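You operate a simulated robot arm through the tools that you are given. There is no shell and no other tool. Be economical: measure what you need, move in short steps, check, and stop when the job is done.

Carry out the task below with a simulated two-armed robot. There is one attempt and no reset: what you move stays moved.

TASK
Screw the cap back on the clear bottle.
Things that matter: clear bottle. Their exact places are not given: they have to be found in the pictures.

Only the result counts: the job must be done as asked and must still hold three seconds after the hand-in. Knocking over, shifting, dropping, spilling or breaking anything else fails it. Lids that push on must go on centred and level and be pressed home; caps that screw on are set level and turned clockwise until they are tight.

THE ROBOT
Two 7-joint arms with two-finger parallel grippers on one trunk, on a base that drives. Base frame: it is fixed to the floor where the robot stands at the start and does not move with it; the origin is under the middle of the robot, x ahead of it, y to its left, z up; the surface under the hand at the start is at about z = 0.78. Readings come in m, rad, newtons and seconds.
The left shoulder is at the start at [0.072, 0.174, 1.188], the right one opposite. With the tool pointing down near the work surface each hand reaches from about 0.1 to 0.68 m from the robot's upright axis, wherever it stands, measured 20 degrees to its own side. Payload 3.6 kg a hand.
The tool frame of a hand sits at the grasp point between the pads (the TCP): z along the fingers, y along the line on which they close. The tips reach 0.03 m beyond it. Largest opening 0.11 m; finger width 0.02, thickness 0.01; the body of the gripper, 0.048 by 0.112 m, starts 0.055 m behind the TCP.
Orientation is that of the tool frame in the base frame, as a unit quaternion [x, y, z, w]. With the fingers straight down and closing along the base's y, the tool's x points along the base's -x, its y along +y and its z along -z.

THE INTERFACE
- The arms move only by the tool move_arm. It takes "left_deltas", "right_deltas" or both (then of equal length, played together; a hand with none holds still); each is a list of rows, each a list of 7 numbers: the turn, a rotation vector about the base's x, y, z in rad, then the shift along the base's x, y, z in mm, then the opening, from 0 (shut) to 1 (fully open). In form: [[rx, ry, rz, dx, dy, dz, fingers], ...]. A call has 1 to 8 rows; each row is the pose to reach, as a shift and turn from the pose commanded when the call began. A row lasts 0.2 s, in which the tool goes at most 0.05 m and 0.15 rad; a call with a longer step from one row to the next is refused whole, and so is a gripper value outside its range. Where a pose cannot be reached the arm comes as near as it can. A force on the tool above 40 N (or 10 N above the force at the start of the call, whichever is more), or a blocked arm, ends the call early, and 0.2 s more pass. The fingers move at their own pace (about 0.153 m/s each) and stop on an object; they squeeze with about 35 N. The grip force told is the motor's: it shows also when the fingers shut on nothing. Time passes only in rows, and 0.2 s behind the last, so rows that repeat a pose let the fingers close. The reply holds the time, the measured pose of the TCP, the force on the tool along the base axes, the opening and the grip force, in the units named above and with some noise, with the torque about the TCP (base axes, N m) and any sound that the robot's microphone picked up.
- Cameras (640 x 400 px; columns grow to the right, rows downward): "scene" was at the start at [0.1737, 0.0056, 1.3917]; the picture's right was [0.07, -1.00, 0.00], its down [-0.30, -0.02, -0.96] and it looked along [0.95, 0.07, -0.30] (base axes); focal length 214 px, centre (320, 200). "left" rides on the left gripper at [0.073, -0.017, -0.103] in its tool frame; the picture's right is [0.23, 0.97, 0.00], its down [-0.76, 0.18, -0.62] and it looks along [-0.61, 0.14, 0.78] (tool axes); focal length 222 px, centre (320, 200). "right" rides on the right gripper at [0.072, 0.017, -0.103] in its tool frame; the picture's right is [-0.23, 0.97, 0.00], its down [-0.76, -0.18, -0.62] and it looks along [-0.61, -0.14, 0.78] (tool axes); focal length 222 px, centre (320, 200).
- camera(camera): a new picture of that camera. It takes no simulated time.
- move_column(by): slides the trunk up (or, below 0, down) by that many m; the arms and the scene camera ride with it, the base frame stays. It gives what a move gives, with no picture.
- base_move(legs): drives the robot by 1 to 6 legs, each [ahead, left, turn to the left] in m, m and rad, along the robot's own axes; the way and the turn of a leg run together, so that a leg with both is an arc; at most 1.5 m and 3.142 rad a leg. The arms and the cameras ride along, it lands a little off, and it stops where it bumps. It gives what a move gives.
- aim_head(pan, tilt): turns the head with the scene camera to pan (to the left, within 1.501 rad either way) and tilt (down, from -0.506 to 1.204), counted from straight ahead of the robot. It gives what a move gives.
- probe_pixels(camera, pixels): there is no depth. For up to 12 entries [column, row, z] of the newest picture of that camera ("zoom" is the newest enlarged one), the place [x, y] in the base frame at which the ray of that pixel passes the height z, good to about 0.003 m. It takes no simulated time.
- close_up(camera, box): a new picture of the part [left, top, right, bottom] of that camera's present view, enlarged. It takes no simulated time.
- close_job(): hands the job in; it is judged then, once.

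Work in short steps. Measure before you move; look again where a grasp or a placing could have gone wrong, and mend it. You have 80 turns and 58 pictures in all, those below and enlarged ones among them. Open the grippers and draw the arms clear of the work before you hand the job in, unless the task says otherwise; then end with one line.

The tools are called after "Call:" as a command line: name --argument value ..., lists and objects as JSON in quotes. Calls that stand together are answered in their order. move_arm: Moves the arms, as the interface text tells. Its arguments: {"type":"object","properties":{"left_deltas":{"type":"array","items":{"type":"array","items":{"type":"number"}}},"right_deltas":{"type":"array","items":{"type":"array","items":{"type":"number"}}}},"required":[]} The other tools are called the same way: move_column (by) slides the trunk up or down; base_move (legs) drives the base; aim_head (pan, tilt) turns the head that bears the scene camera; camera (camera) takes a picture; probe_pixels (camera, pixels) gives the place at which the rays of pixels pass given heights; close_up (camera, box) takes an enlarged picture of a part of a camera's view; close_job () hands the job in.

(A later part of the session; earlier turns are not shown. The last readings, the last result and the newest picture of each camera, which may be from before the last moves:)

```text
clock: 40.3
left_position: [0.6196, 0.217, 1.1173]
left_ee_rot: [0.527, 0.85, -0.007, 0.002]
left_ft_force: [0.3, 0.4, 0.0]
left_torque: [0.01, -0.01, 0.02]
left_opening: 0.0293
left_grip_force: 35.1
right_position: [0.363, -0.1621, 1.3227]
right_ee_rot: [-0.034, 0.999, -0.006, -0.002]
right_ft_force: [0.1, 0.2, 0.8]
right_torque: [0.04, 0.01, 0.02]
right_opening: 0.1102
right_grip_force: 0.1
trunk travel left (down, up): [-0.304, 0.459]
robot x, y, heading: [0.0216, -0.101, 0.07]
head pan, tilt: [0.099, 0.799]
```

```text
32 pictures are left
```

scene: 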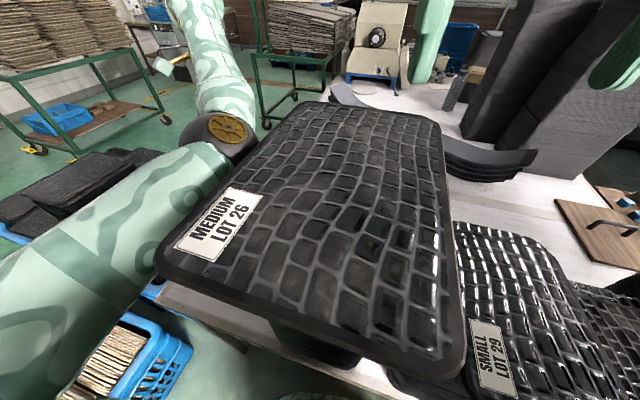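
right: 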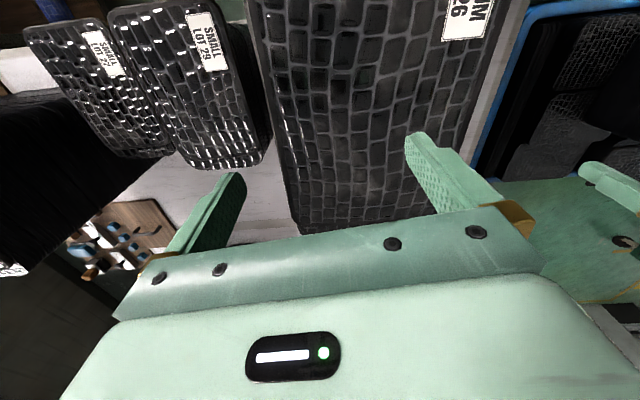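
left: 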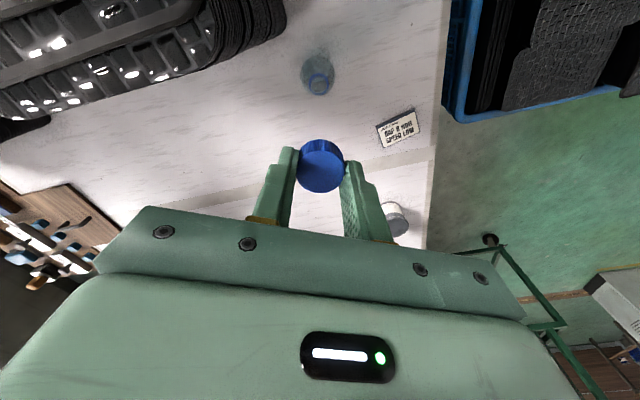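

The left elbow has run against the top edge of the mat pile. I back off to the left and straighten, then check that the pile didn't move.

Call:
base_move --legs '[[-0.02, 0.05, 0], [0, 0.02, -0.07]]'

Call:
camera --camera "scene"

Call:
probe_pixels --camera "scene" --pixels '[[320, 200, 1.2]]'

```text
clock: 41.7
left_position: [0.6116, 0.2256, 1.1253]
left_ee_rot: [0.559, 0.829, 0.001, 0.002]
left_ft_force: [1.1, 0.1, 0.8]
left_torque: [-0.05, -0.01, 0.02]
left_opening: 0.0294
left_grip_force: 34.7
right_position: [0.327, -0.1343, 1.3246]
right_ee_rot: [0.003, 1.0, 0.001, 0.001]
right_ft_force: [-0.4, 0.4, 1.0]
right_torque: [0.02, 0.02, 0.01]
right_opening: 0.1101
right_grip_force: 0.1
trunk travel left (down, up): [-0.304, 0.459]
robot x, y, heading: [-0.002, -0.0293, -0.007]
head pan, tilt: [0.099, 0.799]
```

```text
31 pictures are left
```

scene: 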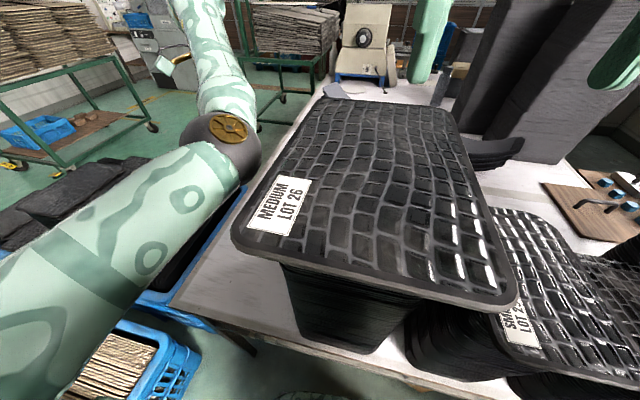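

```text
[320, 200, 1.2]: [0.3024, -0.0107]
```

I probe the pile's corners at z=1.21 against the earlier values (near-left ≈(0.267,0.045), far-left ≈(0.513,0.012)).

Call:
probe_pixels --camera "scene" --pixels '[[232, 232, 1.21], [324, 103, 1.21], [437, 104, 1.21], [510, 305, 1.21], [282, 265, 1.1], [305, 340, 0.78]]'

```text
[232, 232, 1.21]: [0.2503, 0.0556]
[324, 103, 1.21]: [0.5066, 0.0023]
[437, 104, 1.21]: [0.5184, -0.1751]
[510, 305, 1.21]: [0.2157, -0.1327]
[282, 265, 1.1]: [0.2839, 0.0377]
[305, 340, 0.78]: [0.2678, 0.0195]
```

The pile's edges are unchanged within measuring error; the robot yielded instead. From here (base ≈(0,−0.03)) I bring the hand towards the bottle at z≈1.12 in steps.

Call:
move_arm --left_deltas '[[0, 0, 0, -3, -40, 0, 0], [0, 0, 0, -6, -80, 0, 0], [0, 0, 0, -9, -120, 0, 0], [0, 0, 0, -12, -160, 0, 0], [0, 0, 0, -12, -188, 0, 0], [0, 0, 0, -12, -188, -10, 0]]'

Call:
camera --camera "scene"

```text
clock: 43.1
left_position: [0.6213, 0.0317, 1.1163]
left_ee_rot: [0.56, 0.828, 0.0, 0.001]
left_ft_force: [-0.4, 0.5, -0.5]
left_torque: [-0.04, 0.0, 0.01]
left_opening: 0.0294
left_grip_force: 34.6
left hand out of reach, approached as far as the arm can: row 1, 2, 3, 4, 5, 6
right_position: [0.3293, -0.1333, 1.3246]
right_ee_rot: [0.002, 1.0, 0.0, 0.002]
right_ft_force: [-0.8, -0.3, -0.2]
right_torque: [0.01, 0.03, -0.02]
right_opening: 0.1098
right_grip_force: 0.1
trunk travel left (down, up): [-0.304, 0.459]
robot x, y, heading: [-0.0047, -0.0322, 0.001]
head pan, tilt: [0.099, 0.799]
```

```text
30 pictures are left
```

scene: 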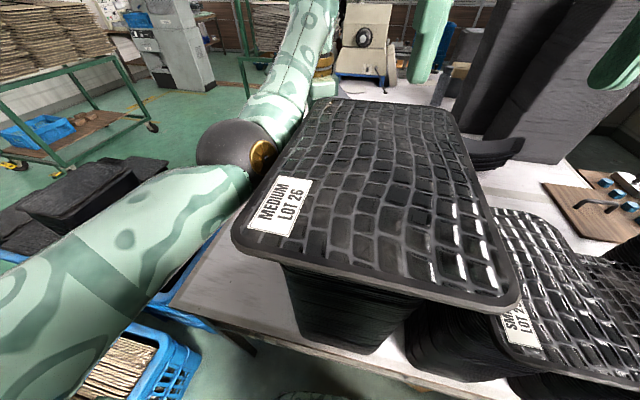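

The same inner limit again: the hand is too high relative to the trunk, so the wrist bends too far. I go back out, lower the hand to z≈0.93, then raise the trunk by 0.2 to keep a relaxed low-hand posture.

Call:
move_arm --left_deltas '[[0, 0, 0, 0, 45, 0, 0], [0, 0, 0, 0, 90, 0, 0], [0, 0, 0, 0, 135, 0, 0], [0, 0, 0, 0, 180, 0, 0], [0, 0, 0, 0, 185, -45, 0], [0, 0, 0, -5, 185, -90, 0], [0, 0, 0, -10, 185, -135, 0], [0, 0, 0, -15, 185, -180, 0]]'

Call:
move_column --by 0.2

```text
clock: 44.9
left_position: [0.606, 0.2215, 0.9367]
left_ee_rot: [0.56, 0.829, 0.002, 0.002]
left_ft_force: [0.4, -0.1, 0.2]
left_torque: [-0.04, -0.02, -0.03]
left_opening: 0.0293
left_grip_force: 34.7
left hand out of reach, approached as far as the arm can: row 1, 2
right_position: [0.3288, -0.1332, 1.3242]
right_ee_rot: [0.002, 1.0, -0.001, 0.001]
right_ft_force: [0.0, 0.6, -1.3]
right_torque: [-0.02, 0.0, -0.01]
right_opening: 0.11
right_grip_force: 0.0
trunk travel left (down, up): [-0.304, 0.459]
robot x, y, heading: [-0.0033, -0.0286, -0.004]
head pan, tilt: [0.099, 0.799]
```

```text
clock: 47.0
left_position: [0.6077, 0.2182, 1.1356]
left_ee_rot: [0.56, 0.828, 0.001, 0.001]
left_ft_force: [-0.3, -0.9, 0.2]
left_torque: [0.01, 0.01, 0.0]
left_opening: 0.0292
left_grip_force: 35.1
right_position: [0.3281, -0.1343, 1.524]
right_ee_rot: [0.002, 1.0, 0.0, 0.001]
right_ft_force: [0.0, -0.3, -0.4]
right_torque: [0.01, -0.02, -0.03]
right_opening: 0.1102
right_grip_force: 0.1
trunk travel left (down, up): [-0.504, 0.259]
robot x, y, heading: [0.0022, -0.0317, -0.006]
head pan, tilt: [0.099, 0.799]
```

The trunk move was clean this time. Now I bring the hand over the bottle, lowering to z≈1.085.

Call:
move_arm --left_deltas '[[0, 0, 0, -2, -40, 0, 0], [0, 0, 0, -4, -80, -10, 0], [0, 0, 0, -6, -120, -20, 0], [0, 0, 0, -8, -160, -30, 0], [0, 0, 0, -8, -181, -50, 0], [0, 0, 0, -8, -181, -50, 0]]'

Call:
camera --camera "scene"

Call:
close_up --camera "left" --box '[240, 60, 400, 200]'

```text
clock: 48.5
left_position: [0.5948, 0.0398, 1.0857]
left_ee_rot: [0.56, 0.829, 0.001, 0.002]
left_ft_force: [-0.3, -0.2, 0.0]
left_torque: [0.01, 0.02, -0.01]
left_opening: 0.0295
left_grip_force: 35.6
left hand out of reach, approached as far as the arm can: row 5, 6
right_position: [0.3266, -0.1352, 1.5262]
right_ee_rot: [0.002, 1.0, 0.0, 0.001]
right_ft_force: [-0.3, 0.5, -0.2]
right_torque: [-0.02, -0.02, 0.02]
right_opening: 0.1098
right_grip_force: 0.0
trunk travel left (down, up): [-0.504, 0.259]
robot x, y, heading: [-0.0013, -0.0309, -0.003]
head pan, tilt: [0.099, 0.799]
```

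```text
29 pictures are left
```

scene: 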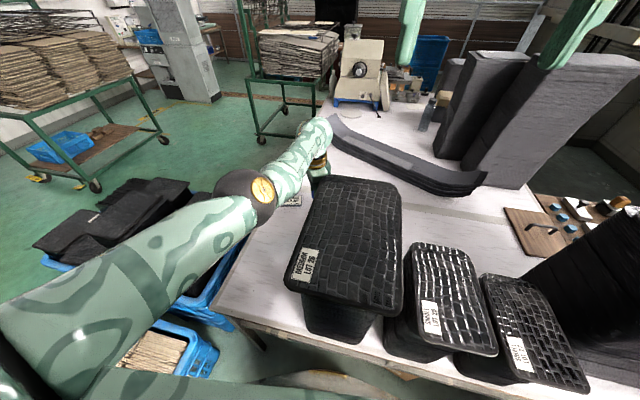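

```text
2.86 times, centred on (320, 130) of left
```

zoom: 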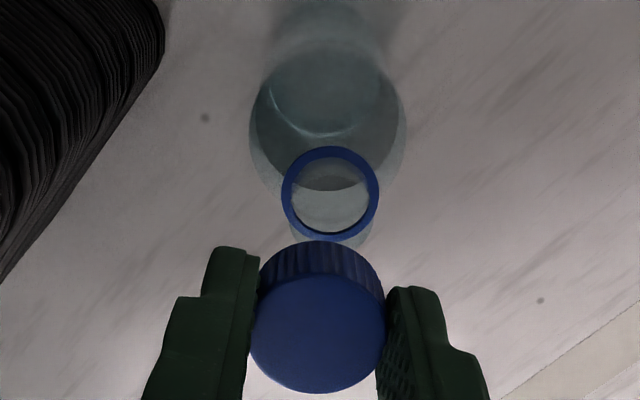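

Now it's the outward limit (5 mm short). I drive the base 35 mm ahead (the elbow is well left of the pile), then pull the hand back.

Call:
base_move --legs '[[0.035, 0.0, 0]]'

Call:
move_arm --left_deltas '[[0, 0, 0, -15, -1, 0, 0], [0, 0, 0, -30, -2, 0, 0], [0, 0, 0, -30, -2, -10, 0], [0, 0, 0, -30, -2, -10, 0]]'

```text
clock: 49.3
left_position: [0.6271, 0.0405, 1.0866]
left_ee_rot: [0.56, 0.829, 0.002, 0.002]
left_ft_force: [-0.1, -0.3, 0.4]
left_torque: [-0.02, -0.04, -0.05]
left_opening: 0.0294
left_grip_force: 34.5
right_position: [0.3585, -0.1334, 1.5261]
right_ee_rot: [0.001, 1.0, 0.0, 0.003]
right_ft_force: [-0.5, -1.0, -0.8]
right_torque: [0.01, -0.01, -0.05]
right_opening: 0.1098
right_grip_force: 0.2
trunk travel left (down, up): [-0.504, 0.259]
robot x, y, heading: [0.0295, -0.0307, -0.002]
head pan, tilt: [0.099, 0.799]
```

```text
clock: 50.3
left_position: [0.5979, 0.038, 1.0738]
left_ee_rot: [0.561, 0.828, 0.002, 0.001]
left_ft_force: [-0.3, 0.2, 0.6]
left_torque: [0.02, 0.0, 0.02]
left_opening: 0.0292
left_grip_force: 34.6
right_position: [0.3614, -0.136, 1.5239]
right_ee_rot: [0.001, 1.0, 0.001, 0.002]
right_ft_force: [0.2, -0.2, -0.1]
right_torque: [0.0, -0.05, 0.0]
right_opening: 0.1101
right_grip_force: 0.1
trunk travel left (down, up): [-0.504, 0.259]
robot x, y, heading: [0.0332, -0.0281, -0.007]
head pan, tilt: [0.099, 0.799]
```

No warnings now. I turn to yaw −0.6 for the start of the screwing stroke and view cap against neck.

Call:
move_arm --left_deltas '[[0, 0, 0.15, 1, -1, 0, 0], [0, 0, 0.3, 1, -1, 0, 0], [0, 0, 0.45, 1, -1, 0, 0], [0, 0, 0.6, 1, -1, 0, 0]]'

Call:
close_up --camera "left" --box '[240, 60, 400, 200]'

Call:
probe_pixels --camera "zoom" --pixels '[[320, 225, 0.98]]'

```text
clock: 51.3
left_position: [0.6005, 0.0369, 1.0747]
left_ee_rot: [0.289, 0.957, 0.001, 0.002]
left_ft_force: [-0.5, -0.2, 0.1]
left_torque: [-0.01, -0.01, -0.01]
left_opening: 0.029
left_grip_force: 35.5
right_position: [0.3616, -0.1337, 1.525]
right_ee_rot: [0.002, 1.0, 0.001, 0.001]
right_ft_force: [-0.5, 0.1, 0.9]
right_torque: [0.0, 0.02, 0.0]
right_opening: 0.1101
right_grip_force: 0.1
trunk travel left (down, up): [-0.504, 0.259]
robot x, y, heading: [0.0322, -0.0323, -0.005]
head pan, tilt: [0.099, 0.799]
```

```text
2.86 times, centred on (320, 130) of left
```

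zoom: 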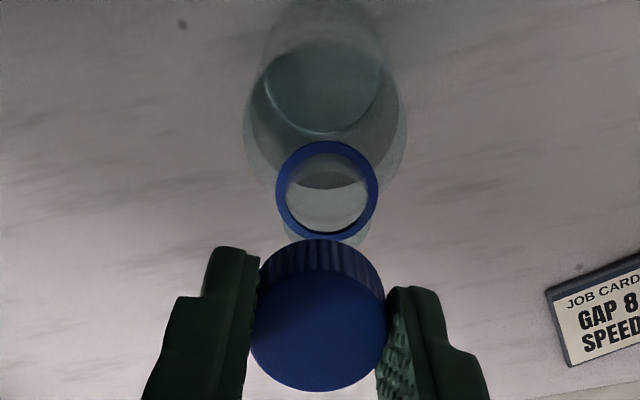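

```text
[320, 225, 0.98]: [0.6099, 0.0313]
```

Rays from three views put the neck axis at (0.600,0.0385), ring z≈0.978; cap sits ~1 mm off the TCP. I shift by (−1.5,+2) mm and lower until light contact.

Call:
move_arm --left_deltas '[[0, 0, 0, -1.5, 2, -15, 0], [0, 0, 0, -1.5, 2, -30, 0], [0, 0, 0, -1.5, 2, -38, 0], [0, 0, 0, -1.5, 2, -38, 0]]'

Call:
close_up --camera "left" --box '[240, 80, 400, 180]'

```text
clock: 52.3
left_position: [0.5983, 0.0379, 1.0371]
left_ee_rot: [0.29, 0.957, 0.001, 0.001]
left_ft_force: [-0.4, -0.3, -0.4]
left_torque: [0.0, 0.03, -0.01]
left_opening: 0.0292
left_grip_force: 35.2
right_position: [0.3623, -0.1335, 1.5248]
right_ee_rot: [0.0, 1.0, 0.001, 0.001]
right_ft_force: [0.3, 0.3, 1.4]
right_torque: [-0.02, -0.05, 0.02]
right_opening: 0.11
right_grip_force: 0.0
trunk travel left (down, up): [-0.504, 0.259]
robot x, y, heading: [0.0339, -0.0288, -0.002]
head pan, tilt: [0.099, 0.799]
```

```text
4.00 times, centred on (320, 130) of left
```

zoom: 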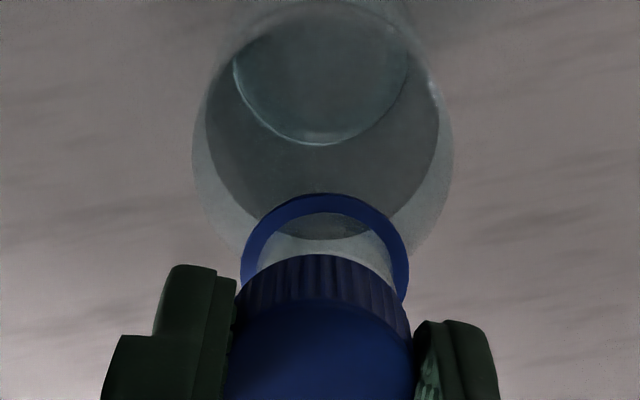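

Still free at z 1.037, ring centred with cap laterally. I lower in 2–3 mm steps and watch the force.

Call:
move_arm --left_deltas '[[0, 0, 0, 0.5, 0.5, -4, 0], [0, 0, 0, 0.5, 0.5, -7, 0], [0, 0, 0, 0.5, 0.5, -9, 0], [0, 0, 0, 0.5, 0.5, -11, 0]]'

Call:
close_up --camera "left" --box '[240, 80, 400, 180]'

```text
clock: 53.2
left_position: [0.6028, 0.0395, 1.0357]
left_ee_rot: [0.291, 0.957, 0.004, 0.009]
left_ft_force: [-3.1, 0.1, 21.8]
left_torque: [0.05, 0.38, 0.02]
left_opening: 0.0293
left_grip_force: 35.7
right_position: [0.3602, -0.1336, 1.5242]
right_ee_rot: [0.001, 1.0, 0.001, 0.0]
right_ft_force: [1.4, -0.5, -1.0]
right_torque: [0.04, 0.01, -0.04]
right_opening: 0.1102
right_grip_force: 0.1
trunk travel left (down, up): [-0.504, 0.259]
robot x, y, heading: [0.0346, -0.0296, 0.001]
head pan, tilt: [0.099, 0.799]
stopped in row 4 (left hand): the force on the tool passed its limit at 41 N (the readings are from after the stop); the commanded pose is now the measured one
```

```text
4.00 times, centred on (320, 130) of left
```

zoom: 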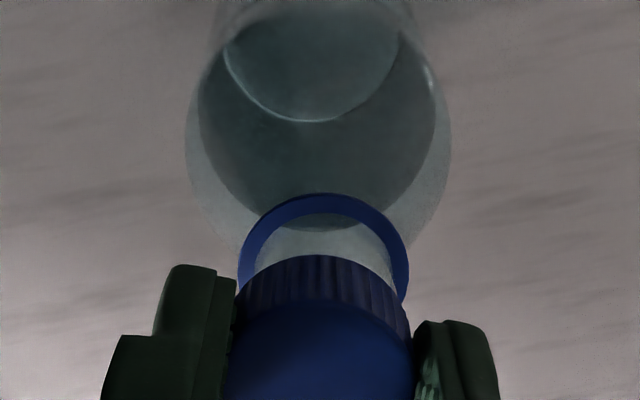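

Contact came at z≈1.034 with torque pointing to contact on the −x side of the cap: it's off-centre and the bottle may have leaned a bit. I back up 25 mm and look again.

Call:
move_arm --left_deltas '[[0, 0, 0, 0, 0, 5, 0], [0, 0, 0, 0, 0, 20, 0], [0, 0, 0, 0, 0, 40, 0], [0, 0, 0, 0, 0, 40, 0]]'

Call:
close_up --camera "left" --box '[240, 60, 400, 200]'

```text
clock: 54.2
left_position: [0.6015, 0.0398, 1.0717]
left_ee_rot: [0.291, 0.957, 0.002, 0.005]
left_ft_force: [0.3, 0.3, -0.1]
left_torque: [-0.04, 0.0, -0.03]
left_opening: 0.0295
left_grip_force: 35.1
right_position: [0.3639, -0.1338, 1.5234]
right_ee_rot: [0.002, 1.0, 0.001, 0.0]
right_ft_force: [-0.1, 0.5, 0.4]
right_torque: [0.0, 0.03, -0.01]
right_opening: 0.1099
right_grip_force: 0.1
trunk travel left (down, up): [-0.504, 0.259]
robot x, y, heading: [0.0347, -0.0264, -0.003]
head pan, tilt: [0.099, 0.799]
```

```text
2.86 times, centred on (320, 130) of left
```

zoom: 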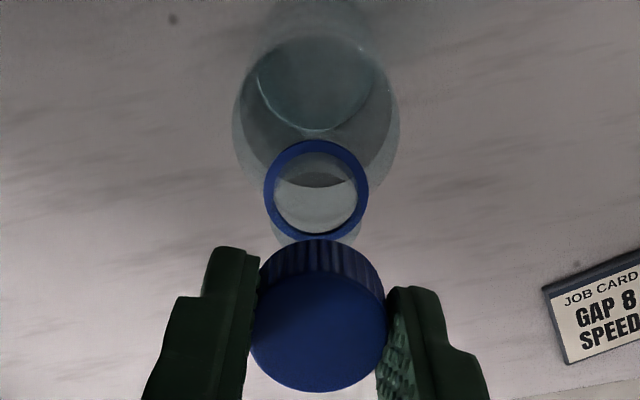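

The bottle is unmoved (ring ≈(0.5985,0.039)). I want a second view of cap and neck: check what the right camera sees.

Call:
camera --camera "right"

```text
23 pictures are left
```

right: 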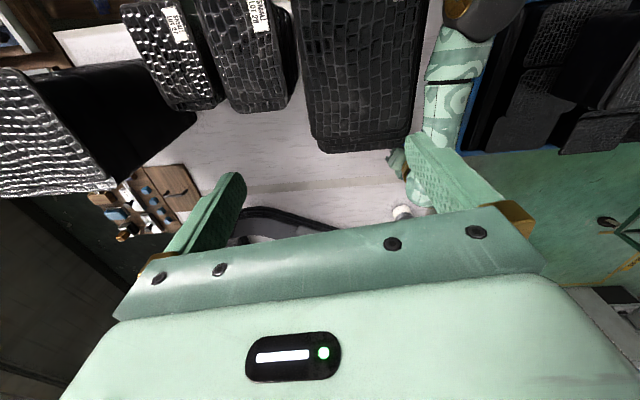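

The left gripper hides it there. I instead enlarge the held cap in the left camera to compute its exact offset in the tool.

Call:
close_up --camera "left" --box '[280, 140, 360, 200]'

```text
6.67 times, centred on (320, 170) of left
```

zoom: 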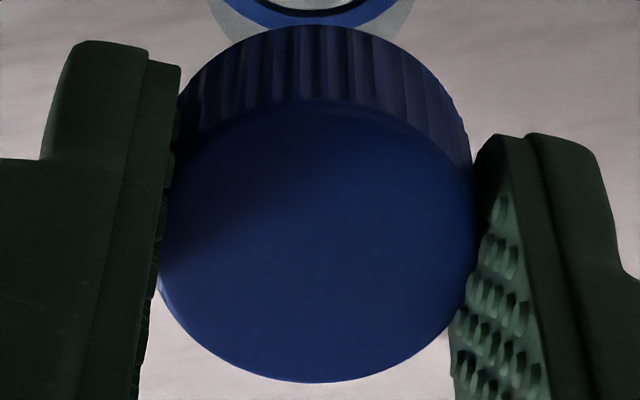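

My cap/tip rays suggest a ~2.6 mm camera bias along tool x. A view of the ring from a very different yaw (−2.2) will separate the bias from the neck position, so I rotate there at the same spot.

Call:
move_arm --left_deltas '[[0, 0, -0.15, 0, 0, 0, 0], [0, 0, -0.3, 0, 0, 0, 0], [0, 0, -0.45, 0, 0, 0, 0], [0, 0, -0.6, 0, 0, 0, 0], [0, 0, -0.75, 0, 0, 0, 0], [0, 0, -0.9, 0, 0, 0, 0], [0, 0, -1.05, 0, 0, 0, 0], [0, 0, -1.2, 0, 0, 0, 0]]'

Call:
move_arm --left_deltas '[[0, 0, -0.15, 0, 0, 0, 0], [0, 0, -0.3, 0, 0, 0, 0], [0, 0, -0.45, 0, 0, 0, 0], [0, 0, -0.45, 0, 0, 0, 0]]'

Call:
close_up --camera "left" --box '[240, 60, 400, 200]'

```text
clock: 56.0
left_position: [0.6005, 0.0398, 1.0721]
left_ee_rot: [0.781, 0.624, -0.001, 0.006]
left_ft_force: [-0.2, -0.6, 0.6]
left_torque: [-0.01, -0.01, 0.01]
left_opening: 0.0291
left_grip_force: 35.3
right_position: [0.3613, -0.1336, 1.5248]
right_ee_rot: [0.002, 1.0, 0.001, 0.001]
right_ft_force: [-0.8, -0.9, 0.8]
right_torque: [0.0, 0.02, 0.02]
right_opening: 0.1102
right_grip_force: 0.0
trunk travel left (down, up): [-0.504, 0.259]
robot x, y, heading: [0.0374, -0.0286, -0.002]
head pan, tilt: [0.099, 0.799]
```

```text
clock: 57.0
left_position: [0.6011, 0.0404, 1.0725]
left_ee_rot: [0.9, 0.435, -0.002, 0.005]
left_ft_force: [-0.2, 0.6, -0.3]
left_torque: [0.0, 0.02, 0.0]
left_opening: 0.0292
left_grip_force: 35.1
right_position: [0.3616, -0.134, 1.5241]
right_ee_rot: [0.001, 1.0, 0.001, 0.001]
right_ft_force: [-0.2, -0.4, 0.0]
right_torque: [0.01, -0.02, 0.03]
right_opening: 0.1101
right_grip_force: 0.1
trunk travel left (down, up): [-0.504, 0.259]
robot x, y, heading: [0.0364, -0.0264, -0.001]
head pan, tilt: [0.099, 0.799]
```

```text
2.86 times, centred on (320, 130) of left
```

zoom: 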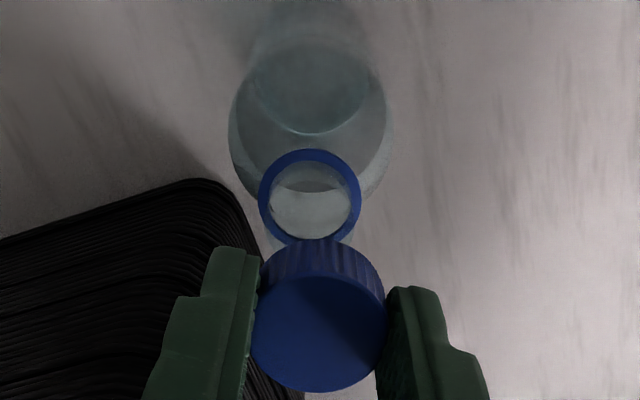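

Solving the two views: the neck axis corresponds to TCP (0.5997,0.041), i.e. I was ~2.5 mm off in y. I level the tool, centre it and turn back to yaw −0.6.

Call:
move_arm --left_deltas '[[0.011, 0.001, 0, -1.4, 0.6, 0, 0], [0.011, 0.001, 0, -1.4, 0.6, 0, 0]]'

Call:
move_arm --left_deltas '[[0, 0, 0.15, 0, 0, 0, 0], [0, 0, 0.3, 0, 0, 0, 0], [0, 0, 0.45, 0, 0, 0, 0], [0, 0, 0.6, 0, 0, 0, 0], [0, 0, 0.75, 0, 0, 0, 0], [0, 0, 0.9, 0, 0, 0, 0], [0, 0, 1.05, 0, 0, 0, 0], [0, 0, 1.2, 0, 0, 0, 0]]'

Call:
move_arm --left_deltas '[[0, 0, 0.15, 0, 0, 0, 0], [0, 0, 0.3, 0, 0, 0, 0], [0, 0, 0.45, 0, 0, -10, 0], [0, 0, 0.45, 0, 0, -30, 0], [0, 0, 0.45, 0, 0, -30, 0]]'

```text
clock: 57.6
left_position: [0.6006, 0.0397, 1.0721]
left_ee_rot: [0.9, 0.436, 0.0, 0.0]
left_ft_force: [1.2, 1.0, -0.1]
left_torque: [0.0, 0.03, -0.03]
left_opening: 0.0291
left_grip_force: 35.0
right_position: [0.3619, -0.1331, 1.5241]
right_ee_rot: [0.002, 1.0, 0.001, 0.001]
right_ft_force: [0.5, -0.1, -0.6]
right_torque: [0.0, -0.01, -0.02]
right_opening: 0.11
right_grip_force: 0.1
trunk travel left (down, up): [-0.504, 0.259]
robot x, y, heading: [0.0318, -0.0303, -0.008]
head pan, tilt: [0.099, 0.799]
```

```text
clock: 59.4
left_position: [0.6005, 0.0404, 1.0721]
left_ee_rot: [0.494, 0.869, -0.001, 0.001]
left_ft_force: [0.9, 1.3, -0.4]
left_torque: [-0.01, -0.03, 0.0]
left_opening: 0.0293
left_grip_force: 34.5
right_position: [0.362, -0.1351, 1.5244]
right_ee_rot: [0.002, 1.0, 0.001, 0.0]
right_ft_force: [0.6, -0.5, 0.0]
right_torque: [-0.01, 0.02, 0.03]
right_opening: 0.1102
right_grip_force: 0.1
trunk travel left (down, up): [-0.504, 0.259]
robot x, y, heading: [0.0335, -0.0277, 0.0]
head pan, tilt: [0.099, 0.799]
```

```text
clock: 60.6
left_position: [0.6007, 0.0391, 1.0413]
left_ee_rot: [0.29, 0.957, -0.001, 0.0]
left_ft_force: [-0.9, 1.3, 0.4]
left_torque: [-0.02, 0.02, -0.01]
left_opening: 0.0294
left_grip_force: 35.1
right_position: [0.3621, -0.1336, 1.5254]
right_ee_rot: [0.002, 1.0, 0.001, 0.001]
right_ft_force: [0.1, 0.4, 0.5]
right_torque: [0.0, 0.0, 0.0]
right_opening: 0.1099
right_grip_force: 0.1
trunk travel left (down, up): [-0.504, 0.259]
robot x, y, heading: [0.033, -0.0301, -0.007]
head pan, tilt: [0.099, 0.799]
```

Level now, reading ≈(0.6006,0.0397). I correct (−1,+1.2) mm and lower gently toward contact.

Call:
move_arm --left_deltas '[[0, 0, 0, -1, 1.2, -2, 0], [0, 0, 0, -1, 1.2, -4, 0], [0, 0, 0, -1, 1.2, -6, 0], [0, 0, 0, -1, 1.2, -8, 0], [0, 0, 0, -1, 1.2, -9, 0]]'

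```text
clock: 61.8
left_position: [0.5995, 0.0411, 1.0343]
left_ee_rot: [0.29, 0.957, 0.001, 0.0]
left_ft_force: [-1.5, -0.8, 7.1]
left_torque: [0.0, 0.09, 0.0]
left_opening: 0.0293
left_grip_force: 35.0
right_position: [0.3608, -0.1328, 1.5251]
right_ee_rot: [0.001, 1.0, 0.001, 0.002]
right_ft_force: [0.9, -0.6, -0.3]
right_torque: [-0.03, 0.01, -0.02]
right_opening: 0.1099
right_grip_force: 0.1
trunk travel left (down, up): [-0.504, 0.259]
robot x, y, heading: [0.0312, -0.0302, -0.001]
head pan, tilt: [0.099, 0.799]
```

Light contact, 7 N at z 1.034, nearly balanced. I start turning clockwise with a slight downward follow.

Call:
move_arm --left_deltas '[[0, 0, -0.15, 0, 0, -0.3, 0], [0, 0, -0.3, 0, 0, -0.6, 0], [0, 0, -0.45, 0, 0, -0.9, 0], [0, 0, -0.6, 0, 0, -1.2, 0], [0, 0, -0.75, 0, 0, -1.5, 0], [0, 0, -0.9, 0, 0, -1.8, 0], [0, 0, -1.05, 0, 0, -2.1, 0], [0, 0, -1.2, 0, 0, -2.4, 0]]'

Call:
close_up --camera "left" --box '[240, 60, 400, 200]'

```text
clock: 63.6
left_position: [0.5968, 0.0416, 1.0352]
left_ee_rot: [0.781, 0.625, 0.002, 0.002]
left_ft_force: [-4.3, 1.8, 39.1]
left_torque: [0.42, 0.08, 0.06]
left_opening: 0.029
left_grip_force: 35.2
right_position: [0.3568, -0.1342, 1.5265]
right_ee_rot: [0.002, 1.0, 0.0, 0.003]
right_ft_force: [-0.6, -0.2, 0.1]
right_torque: [-0.02, 0.01, -0.02]
right_opening: 0.11
right_grip_force: 0.0
trunk travel left (down, up): [-0.504, 0.259]
robot x, y, heading: [0.033, -0.0306, -0.008]
head pan, tilt: [0.099, 0.799]
```

```text
2.86 times, centred on (320, 130) of left
```

zoom: 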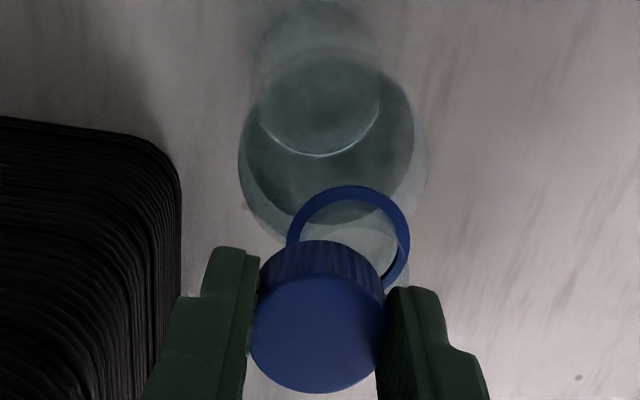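

The cap didn't sink; force rose to 39 N and the neck now sits off to the side. I lift 30 mm and re-measure before anything else.

Call:
move_arm --left_deltas '[[0, 0, 0, 0, 0, 5, 0], [0, 0, 0, 0, 0, 20, 0], [0, 0, 0, 0, 0, 38, 0], [0, 0, 0, 0, 0, 38, 0]]'

Call:
close_up --camera "left" --box '[240, 60, 400, 200]'

```text
clock: 64.6
left_position: [0.5998, 0.0414, 1.0678]
left_ee_rot: [0.78, 0.626, -0.001, 0.001]
left_ft_force: [0.1, 0.6, -0.8]
left_torque: [-0.01, -0.03, 0.02]
left_opening: 0.0295
left_grip_force: 35.3
right_position: [0.3632, -0.1344, 1.5244]
right_ee_rot: [0.002, 1.0, 0.001, 0.001]
right_ft_force: [0.4, 0.1, 0.0]
right_torque: [0.0, 0.02, 0.0]
right_opening: 0.1099
right_grip_force: 0.0
trunk travel left (down, up): [-0.504, 0.259]
robot x, y, heading: [0.0329, -0.032, 0.003]
head pan, tilt: [0.099, 0.799]
```

```text
2.86 times, centred on (320, 130) of left
```

zoom: 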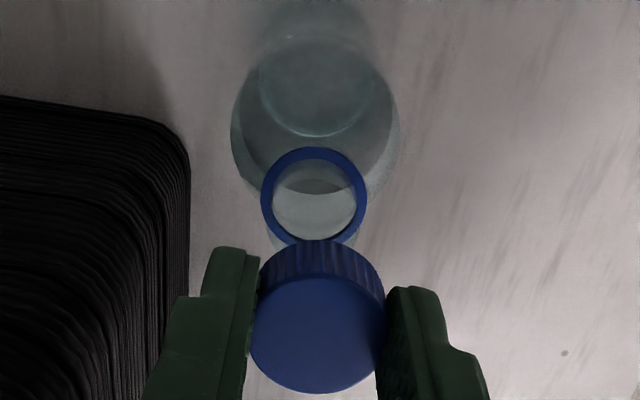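

The bottle is upright again. The column-direction constraints of five views give the neck at (0.5984,0.0403), and every contact was at the tool's +x side, so the cap sits ~2–3 mm towards tool −x. I aim with that offset: TCP (0.5989,0.0427) at this yaw, and lower gently.

Call:
move_arm --left_deltas '[[0, 0, 0, -0.9, 1.3, -15, 0], [0, 0, 0, -0.9, 1.3, -26, 0], [0, 0, 0, -0.9, 1.3, -31, 0], [0, 0, 0, -0.9, 1.3, -33, 0], [0, 0, 0, -0.9, 1.3, -35, 0], [0, 0, 0, -0.9, 1.3, -36, 0]]'

```text
clock: 66.0
left_position: [0.5988, 0.0417, 1.0338]
left_ee_rot: [0.78, 0.626, 0.0, 0.001]
left_ft_force: [-1.3, -0.4, 7.8]
left_torque: [0.07, 0.1, 0.0]
left_opening: 0.0291
left_grip_force: 34.8
right_position: [0.3608, -0.1327, 1.5255]
right_ee_rot: [0.002, 1.0, 0.0, 0.002]
right_ft_force: [0.0, 0.1, -0.1]
right_torque: [0.01, -0.05, 0.01]
right_opening: 0.1101
right_grip_force: 0.0
trunk travel left (down, up): [-0.504, 0.259]
robot x, y, heading: [0.0346, -0.0297, -0.003]
head pan, tilt: [0.099, 0.799]
```

Contact is 8 N, centred at about (−8,+10) mm from the TCP, so the cap should go further −x/+y. I lift 2 mm, shift (−1.2,+1.5) mm and lower again.

Call:
move_arm --left_deltas '[[0, 0, 0, 0, 0, 3, 0], [0, 0, 0, -1.2, 1.5, 3, 0], [0, 0, 0, -1.2, 1.5, 1, 0], [0, 0, 0, -1.2, 1.5, -1, 0], [0, 0, 0, -1.2, 1.5, -2, 0], [0, 0, 0, -1.2, 1.5, -2, 0]]'

```text
clock: 67.4
left_position: [0.598, 0.0436, 1.0336]
left_ee_rot: [0.78, 0.625, 0.001, 0.002]
left_ft_force: [1.2, 0.8, 21.6]
left_torque: [0.23, -0.12, 0.03]
left_opening: 0.0296
left_grip_force: 34.9
right_position: [0.3599, -0.1347, 1.5257]
right_ee_rot: [0.001, 1.0, 0.001, 0.002]
right_ft_force: [0.4, 0.0, 0.3]
right_torque: [0.01, 0.02, 0.01]
right_opening: 0.1099
right_grip_force: 0.0
trunk travel left (down, up): [-0.504, 0.259]
robot x, y, heading: [0.034, -0.0288, -0.009]
head pan, tilt: [0.099, 0.799]
```

Now 21.6 N with contact at (+4,+9.5) mm: x is about right, y should go further +. I shift (+0.4,+2) mm.

Call:
move_arm --left_deltas '[[0, 0, 0, 0, 0, 4, 0], [0, 0, 0, 0.4, 2, 4, 0], [0, 0, 0, 0.4, 2, 2, 0], [0, 0, 0, 0.4, 2, 0, 0], [0, 0, 0, 0.4, 2, -1, 0], [0, 0, 0, 0.4, 2, -1, 0]]'

```text
clock: 68.8
left_position: [0.5958, 0.0442, 1.0332]
left_ee_rot: [0.78, 0.626, 0.002, 0.003]
left_ft_force: [2.2, -1.5, 32.7]
left_torque: [0.28, -0.2, -0.03]
left_opening: 0.0294
left_grip_force: 35.2
right_position: [0.3587, -0.1352, 1.5249]
right_ee_rot: [0.002, 1.0, 0.002, 0.003]
right_ft_force: [0.7, -0.1, -0.2]
right_torque: [0.03, -0.01, -0.04]
right_opening: 0.1101
right_grip_force: 0.1
trunk travel left (down, up): [-0.504, 0.259]
robot x, y, heading: [0.0322, -0.0325, -0.003]
head pan, tilt: [0.099, 0.799]
```

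Shifting doesn't remove the one-sided contact at tool +x; the held cap's ellipse (aspect 0.89 vs 0.85 expected) also suggests the cap is tilted ~4–5° in the grip, its +x side low. I lift, tilt the tool by 0.075 rad to level the cap, and recentre.

Call:
move_arm --left_deltas '[[0, 0, 0, 0, 0, 10, 0], [0.075, -0.016, 0, 0, -7.4, 16, 0], [0.075, -0.016, 0, 0, -7.4, 16, 0], [0.075, -0.016, 0, 0, -7.4, 16, 0]]'

Call:
close_up --camera "left" --box '[270, 100, 370, 200]'

```text
clock: 69.8
left_position: [0.5959, 0.0374, 1.0452]
left_ee_rot: [0.779, 0.626, 0.029, -0.023]
left_ft_force: [0.0, -0.1, -0.1]
left_torque: [-0.01, -0.03, -0.03]
left_opening: 0.0293
left_grip_force: 34.8
right_position: [0.3604, -0.1324, 1.525]
right_ee_rot: [0.002, 1.0, 0.0, 0.002]
right_ft_force: [-0.3, 0.1, -0.2]
right_torque: [0.0, -0.02, -0.03]
right_opening: 0.1099
right_grip_force: 0.0
trunk travel left (down, up): [-0.504, 0.259]
robot x, y, heading: [0.0292, -0.0271, -0.003]
head pan, tilt: [0.099, 0.799]
```

```text
4.00 times, centred on (320, 150) of left
```

zoom: 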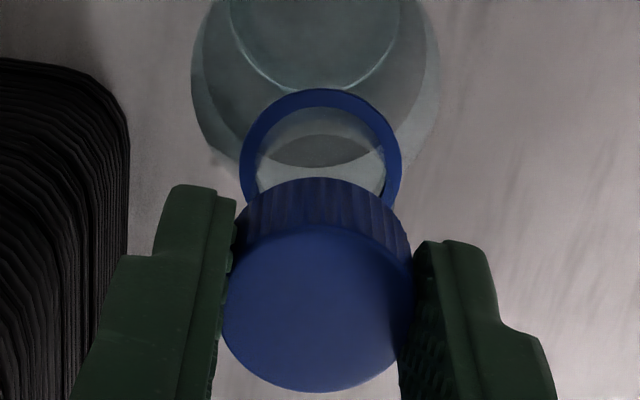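

From this view the ring centre lies ≈(+1,+4.5) mm from the cap's centre. I shift (+1,+4) and lower to light contact.

Call:
move_arm --left_deltas '[[0, 0, 0, 1, 4, -4, 0], [0, 0, 0, 1, 4, -8, 0], [0, 0, 0, 1, 4, -10, 0], [0, 0, 0, 1, 4, -12, 0], [0, 0, 0, 1, 4, -13, 0]]'

```text
clock: 71.0
left_position: [0.5979, 0.0423, 1.03]
left_ee_rot: [0.779, 0.625, 0.029, -0.025]
left_ft_force: [0.3, 1.5, -0.5]
left_torque: [-0.05, 0.01, 0.01]
left_opening: 0.0294
left_grip_force: 34.8
right_position: [0.3625, -0.1343, 1.5246]
right_ee_rot: [0.001, 1.0, 0.001, 0.001]
right_ft_force: [0.3, 0.3, -1.1]
right_torque: [0.01, 0.0, -0.02]
right_opening: 0.11
right_grip_force: 0.0
trunk travel left (down, up): [-0.504, 0.259]
robot x, y, heading: [0.0294, -0.0296, 0.0]
head pan, tilt: [0.099, 0.799]
```

No contact at z 1.030, already 3.5 mm lower than before. I go on down gently.

Call:
move_arm --left_deltas '[[0, 0, 0, 0, 0, -1.5, 0], [0, 0, 0, 0, 0, -3, 0], [0, 0, 0, 0, 0, -4, 0], [0, 0, 0, 0, 0, -5, 0]]'

Call:
close_up --camera "left" --box '[270, 100, 370, 200]'

```text
clock: 72.0
left_position: [0.5978, 0.0423, 1.0273]
left_ee_rot: [0.78, 0.625, 0.029, -0.023]
left_ft_force: [0.0, -0.4, -0.3]
left_torque: [0.0, 0.05, -0.01]
left_opening: 0.0289
left_grip_force: 34.4
right_position: [0.3626, -0.1333, 1.525]
right_ee_rot: [0.002, 1.0, 0.0, 0.001]
right_ft_force: [0.7, 0.7, 1.3]
right_torque: [-0.01, -0.03, 0.03]
right_opening: 0.11
right_grip_force: 0.0
trunk travel left (down, up): [-0.504, 0.259]
robot x, y, heading: [0.035, -0.031, -0.009]
head pan, tilt: [0.099, 0.799]
```

```text
4.00 times, centred on (320, 150) of left
```

zoom: 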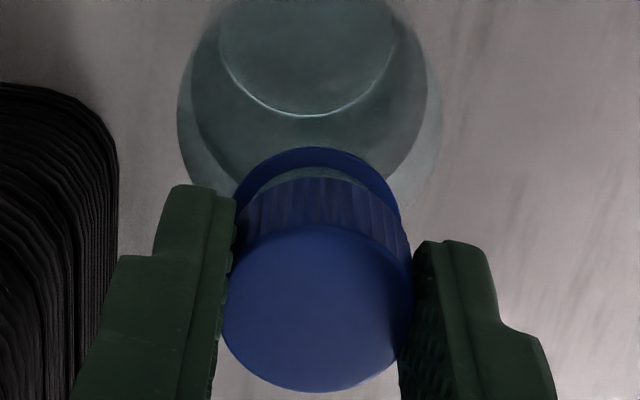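

Still free; the cap is sinking over the neck (ring top edge now just above the cap's skirt). I continue.

Call:
move_arm --left_deltas '[[0, 0, 0, 0, 0, -1.5, 0], [0, 0, 0, 0, 0, -3, 0], [0, 0, 0, 0, 0, -4, 0], [0, 0, 0, 0, 0, -5, 0], [0, 0, 0, 0, 0, -5, 0]]'

```text
clock: 73.2
left_position: [0.599, 0.041, 1.0228]
left_ee_rot: [0.779, 0.626, 0.029, -0.024]
left_ft_force: [0.3, 1.6, 3.7]
left_torque: [0.18, 0.01, 0.01]
left_opening: 0.0294
left_grip_force: 35.4
right_position: [0.362, -0.1341, 1.5252]
right_ee_rot: [0.002, 1.0, 0.0, 0.001]
right_ft_force: [0.9, -0.1, -1.6]
right_torque: [0.0, 0.01, 0.04]
right_opening: 0.11
right_grip_force: 0.2
trunk travel left (down, up): [-0.504, 0.259]
robot x, y, heading: [0.0303, -0.0327, -0.0]
head pan, tilt: [0.099, 0.799]
```

Contact 3.7 N at z 1.023: the cap is over the neck. I open the fingers to let it sit level, then level the tool and look.

Call:
move_arm --left_deltas '[[0, 0, 0, 0, 0, 0, 0.3], [0, 0, 0, 0, 0, 0, 0.5], [-0.04, 0.008, 0, 0, 0, 3, 0.5], [-0.073, 0.016, 0, 0, 0, 5, 0.5], [-0.073, 0.016, 0, 0, 0, 25, 0.5], [-0.073, 0.016, 0, 0, 0, 45, 0.5]]'

Call:
close_up --camera "left" --box '[260, 80, 380, 200]'

```text
clock: 74.6
left_position: [0.5987, 0.0423, 1.0689]
left_ee_rot: [0.78, 0.626, 0.0, 0.0]
left_ft_force: [-0.7, -0.4, 0.1]
left_torque: [-0.02, -0.01, 0.05]
left_opening: 0.0548
left_grip_force: 0.0
right_position: [0.3629, -0.1335, 1.5241]
right_ee_rot: [0.002, 1.0, 0.002, 0.001]
right_ft_force: [-0.1, 1.1, -0.5]
right_torque: [0.02, -0.02, -0.02]
right_opening: 0.1101
right_grip_force: 0.1
trunk travel left (down, up): [-0.504, 0.259]
robot x, y, heading: [0.0319, -0.0318, -0.006]
head pan, tilt: [0.099, 0.799]
```

```text
3.33 times, centred on (320, 140) of left
```

zoom: 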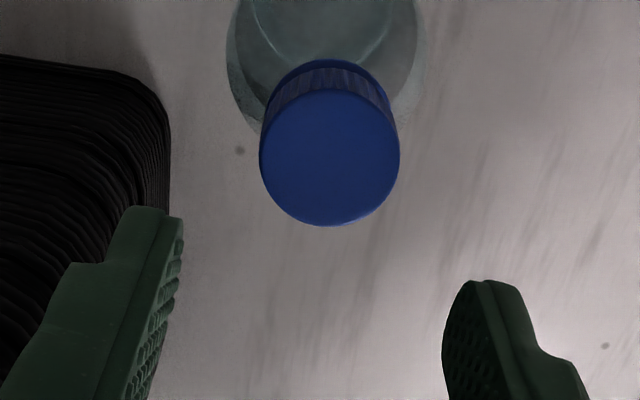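

The cap appears shifted toward the camera compared with where the ring was; the bottle may have moved or leaned. I take the full left view.

Call:
camera --camera "left"

```text
15 pictures are left
```

left: 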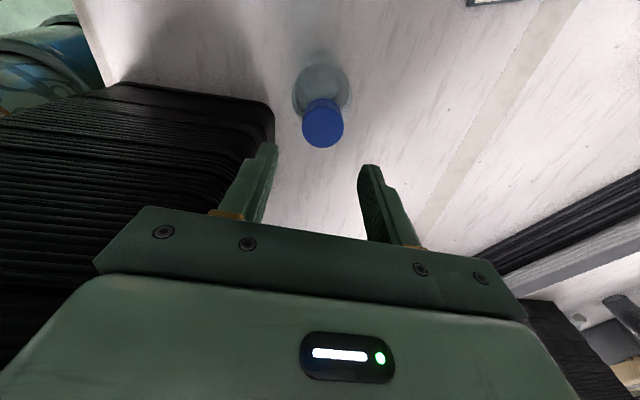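

The bottle is upright with the cap on, but it slid about 13 mm in +y; the cap is now near (0.601,0.056). I turn to yaw −0.6 above it and look from that side.

Call:
move_arm --left_deltas '[[0, 0, 0.15, 1, 7, 0, 0.5], [0, 0, 0.3, 2.3, 13, 0, 0.5], [0, 0, 0.45, 2.3, 13, 0, 0.5], [0, 0, 0.6, 2.3, 13, 0, 0.5], [0, 0, 0.75, 2.3, 13, 0, 0.5], [0, 0, 0.9, 2.3, 13, 0, 0.5], [0, 0, 1.05, 2.3, 13, 0, 0.5], [0, 0, 1.2, 2.3, 13, 0, 0.5]]'

Call:
close_up --camera "left" --box '[240, 60, 400, 200]'

```text
clock: 76.4
left_position: [0.6012, 0.0552, 1.0679]
left_ee_rot: [0.289, 0.957, 0.0, -0.001]
left_ft_force: [0.4, -0.3, 0.2]
left_torque: [0.0, 0.01, 0.01]
left_opening: 0.0549
left_grip_force: 0.1
right_position: [0.3617, -0.1343, 1.5248]
right_ee_rot: [0.002, 1.0, 0.0, 0.0]
right_ft_force: [0.5, -0.4, 0.6]
right_torque: [-0.01, -0.02, 0.03]
right_opening: 0.1101
right_grip_force: 0.1
trunk travel left (down, up): [-0.504, 0.259]
robot x, y, heading: [0.0331, -0.0312, -0.003]
head pan, tilt: [0.099, 0.799]
```

```text
2.86 times, centred on (320, 130) of left
```

zoom: 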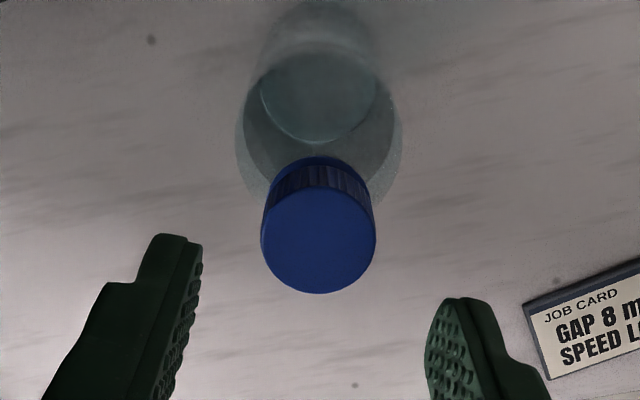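

The cap is level, centred at the TCP axis (319.5,144), top z≈1.004, with the ring just below. I descend to z≈1.022 and grip.

Call:
move_arm --left_deltas '[[0, 0, 0, 0, 0, -20, 0.5], [0, 0, 0, 0, 0, -38, 0.5], [0, 0, 0, 0, 0, -46, 0.5], [0, 0, 0, 0, 0, -46, 0.3], [0, 0, 0, 0, 0, -46, 0.0], [0, 0, 0, 0, 0, -46, 0.0], [0, 0, 0, 0, 0, -46, 0.0]]'

```text
clock: 78.0
left_position: [0.6013, 0.0546, 1.0214]
left_ee_rot: [0.29, 0.957, -0.001, -0.001]
left_ft_force: [0.4, -0.7, 1.1]
left_torque: [-0.01, -0.01, 0.0]
left_opening: 0.0293
left_grip_force: 35.4
right_position: [0.3615, -0.1332, 1.5242]
right_ee_rot: [0.002, 1.0, 0.001, 0.001]
right_ft_force: [-0.8, 0.6, 0.0]
right_torque: [-0.02, -0.04, 0.04]
right_opening: 0.1102
right_grip_force: 0.1
trunk travel left (down, up): [-0.504, 0.259]
robot x, y, heading: [0.0332, -0.0296, -0.008]
head pan, tilt: [0.099, 0.799]
```

Gripped cleanly at 29.3 mm with no side load. I turn clockwise with slight downward follow.

Call:
move_arm --left_deltas '[[0, 0, -0.15, 0, 0, -0.2, 0], [0, 0, -0.3, 0, 0, -0.3, 0], [0, 0, -0.45, 0, 0, -0.4, 0], [0, 0, -0.6, 0, 0, -0.5, 0], [0, 0, -0.75, 0, 0, -0.6, 0], [0, 0, -0.9, 0, 0, -0.7, 0], [0, 0, -1.05, 0, 0, -0.8, 0], [0, 0, -1.2, 0, 0, -0.9, 0]]'

```text
clock: 79.8
left_position: [0.5995, 0.0552, 1.021]
left_ee_rot: [0.781, 0.625, 0.0, 0.0]
left_ft_force: [0.6, 0.0, 0.7]
left_torque: [0.0, -0.01, 0.03]
left_opening: 0.0295
left_grip_force: 35.5
right_position: [0.3617, -0.1332, 1.5255]
right_ee_rot: [0.001, 1.0, 0.0, 0.001]
right_ft_force: [-0.1, -0.2, 0.2]
right_torque: [-0.01, 0.02, 0.01]
right_opening: 0.1098
right_grip_force: 0.0
trunk travel left (down, up): [-0.504, 0.259]
robot x, y, heading: [0.0303, -0.025, -0.001]
head pan, tilt: [0.099, 0.799]
```

Turning freely with no load. I continue to yaw −2.4 with a bit more downward push.

Call:
move_arm --left_deltas '[[0, 0, -0.15, 0, 0, -0.5, 0], [0, 0, -0.3, 0, 0, -1.0, 0], [0, 0, -0.45, 0, 0, -1.5, 0], [0, 0, -0.6, 0, 0, -2.0, 0], [0, 0, -0.7, 0, 0, -2.5, 0]]'

Call:
close_up --camera "left" --box '[240, 60, 400, 200]'

```text
clock: 81.0
left_position: [0.5988, 0.0548, 1.019]
left_ee_rot: [0.948, 0.319, 0.001, 0.001]
left_ft_force: [0.6, 0.0, 13.0]
left_torque: [0.0, -0.05, -0.01]
left_opening: 0.0294
left_grip_force: 35.3
right_position: [0.3602, -0.1337, 1.5259]
right_ee_rot: [0.002, 1.0, 0.0, 0.002]
right_ft_force: [0.5, -0.2, -0.7]
right_torque: [0.01, -0.01, -0.02]
right_opening: 0.1099
right_grip_force: 0.0
trunk travel left (down, up): [-0.504, 0.259]
robot x, y, heading: [0.035, -0.0299, -0.002]
head pan, tilt: [0.099, 0.799]
```

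```text
2.86 times, centred on (320, 130) of left
```

zoom: 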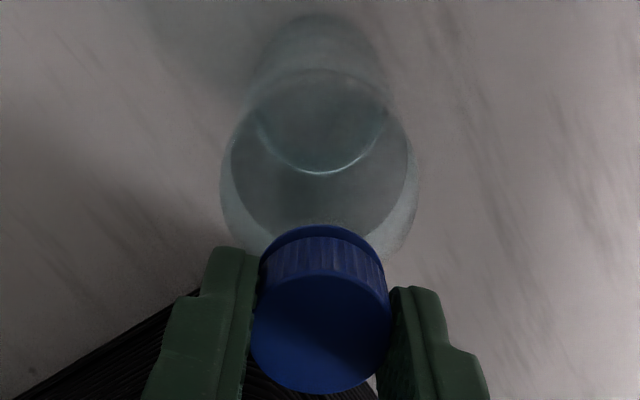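

Centred, 13 N with no tipping torque, and the ring gap is narrow. I release, rotate back to yaw −0.6 and regrip for the next stroke.

Call:
move_arm --left_deltas '[[0, 0, 0, 0, 0, 1.5, 0.3], [0, 0, 0, 0, 0, 1.5, 0.45], [0, 0, 0.15, 0, 0, 1.5, 0.45], [0, 0, 0.3, 0, 0, 1.5, 0.45], [0, 0, 0.45, 0, 0, 1.5, 0.45], [0, 0, 0.6, 0, 0, 1.5, 0.45], [0, 0, 0.75, 0, 0, 1.5, 0.45], [0, 0, 0.9, 0, 0, 1.5, 0.45]]'

Call:
move_arm --left_deltas '[[0, 0, 0.15, 0, 0, 0, 0.45], [0, 0, 0.3, 0, 0, 0, 0.45], [0, 0, 0.45, 0, 0, 0, 0.45], [0, 0, 0.6, 0, 0, 0, 0.45], [0, 0, 0.75, 0, 0, 0, 0.45], [0, 0, 0.9, 0, 0, 0, 0.45], [0, 0, 1.0, 0, 0, 0, 0.45]]'

Call:
close_up --camera "left" --box '[240, 60, 400, 200]'

```text
clock: 82.8
left_position: [0.6006, 0.0548, 1.0199]
left_ee_rot: [0.713, 0.702, 0.0, -0.001]
left_ft_force: [0.7, -0.1, -0.2]
left_torque: [-0.03, 0.01, -0.04]
left_opening: 0.0498
left_grip_force: 0.0
right_position: [0.362, -0.1342, 1.5244]
right_ee_rot: [0.001, 1.0, 0.001, 0.002]
right_ft_force: [0.4, 0.2, 0.1]
right_torque: [0.02, -0.01, -0.02]
right_opening: 0.11
right_grip_force: 0.1
trunk travel left (down, up): [-0.504, 0.259]
robot x, y, heading: [0.0323, -0.0251, -0.005]
head pan, tilt: [0.099, 0.799]
```

```text
clock: 84.4
left_position: [0.6002, 0.0554, 1.0208]
left_ee_rot: [0.288, 0.958, 0.001, -0.001]
left_ft_force: [-0.1, -0.2, 1.1]
left_torque: [0.01, 0.01, -0.01]
left_opening: 0.0498
left_grip_force: 0.1
right_position: [0.3626, -0.1354, 1.5252]
right_ee_rot: [0.002, 1.0, 0.001, 0.001]
right_ft_force: [0.3, 0.0, -0.2]
right_torque: [0.0, -0.01, -0.01]
right_opening: 0.1101
right_grip_force: 0.0
trunk travel left (down, up): [-0.504, 0.259]
robot x, y, heading: [0.0346, -0.0334, -0.004]
head pan, tilt: [0.099, 0.799]
```

```text
2.86 times, centred on (320, 130) of left
```

zoom: 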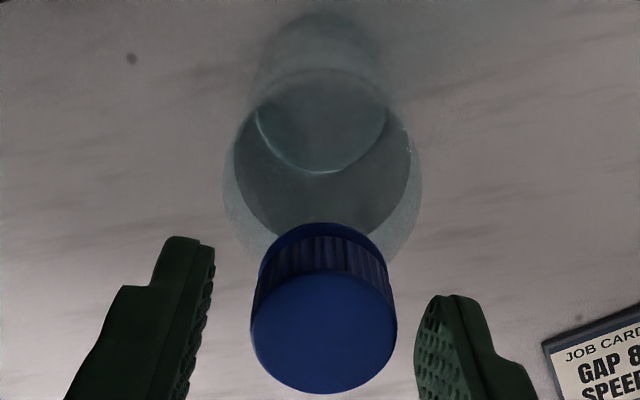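

The cap stays centred and level. I regrip and make the second clockwise stroke with a light downward push.

Call:
move_arm --left_deltas '[[0, 0, 0, 0.5, 0, -1, 0.2], [0, 0, 0, 0.5, 0, -1, 0], [0, 0, 0, 0.5, 0, -1, 0], [0, 0, -0.15, 0.5, 0, -1.4, 0], [0, 0, -0.3, 0.5, 0, -1.8, 0], [0, 0, -0.45, 0.5, 0, -2.1, 0], [0, 0, -0.6, 0.5, 0, -2.4, 0], [0, 0, -0.75, 0.5, 0, -2.6, 0]]'

Call:
move_arm --left_deltas '[[0, 0, -0.15, 0, 0, -0.1, 0], [0, 0, -0.3, 0, 0, -0.2, 0], [0, 0, -0.45, 0, 0, -0.3, 0], [0, 0, -0.6, 0, 0, -0.4, 0], [0, 0, -0.75, 0, 0, -0.5, 0], [0, 0, -0.9, 0, 0, -0.6, 0], [0, 0, -1.05, 0, 0, -0.7, 0], [0, 0, -1.15, 0, 0, -0.8, 0]]'

```text
clock: 86.2
left_position: [0.601, 0.0541, 1.0185]
left_ee_rot: [0.621, 0.783, 0.0, 0.0]
left_ft_force: [1.3, 1.0, 15.5]
left_torque: [0.0, -0.06, 0.01]
left_opening: 0.0293
left_grip_force: 35.0
right_position: [0.3596, -0.1345, 1.5238]
right_ee_rot: [0.001, 1.0, 0.0, 0.002]
right_ft_force: [0.7, 0.8, -0.2]
right_torque: [0.0, 0.03, -0.01]
right_opening: 0.1099
right_grip_force: 0.0
trunk travel left (down, up): [-0.504, 0.259]
robot x, y, heading: [0.0302, -0.0339, -0.0]
head pan, tilt: [0.099, 0.799]
```

```text
clock: 88.0
left_position: [0.5994, 0.0549, 1.0172]
left_ee_rot: [0.948, 0.32, 0.0, -0.001]
left_ft_force: [3.0, 0.8, 20.1]
left_torque: [0.0, -0.1, 0.0]
left_opening: 0.0295
left_grip_force: 35.2
right_position: [0.3604, -0.1334, 1.5248]
right_ee_rot: [0.002, 1.0, 0.001, 0.002]
right_ft_force: [-0.2, 0.2, -1.0]
right_torque: [0.03, -0.04, -0.06]
right_opening: 0.1101
right_grip_force: 0.0
trunk travel left (down, up): [-0.504, 0.259]
robot x, y, heading: [0.0326, -0.0329, -0.003]
head pan, tilt: [0.099, 0.799]
```

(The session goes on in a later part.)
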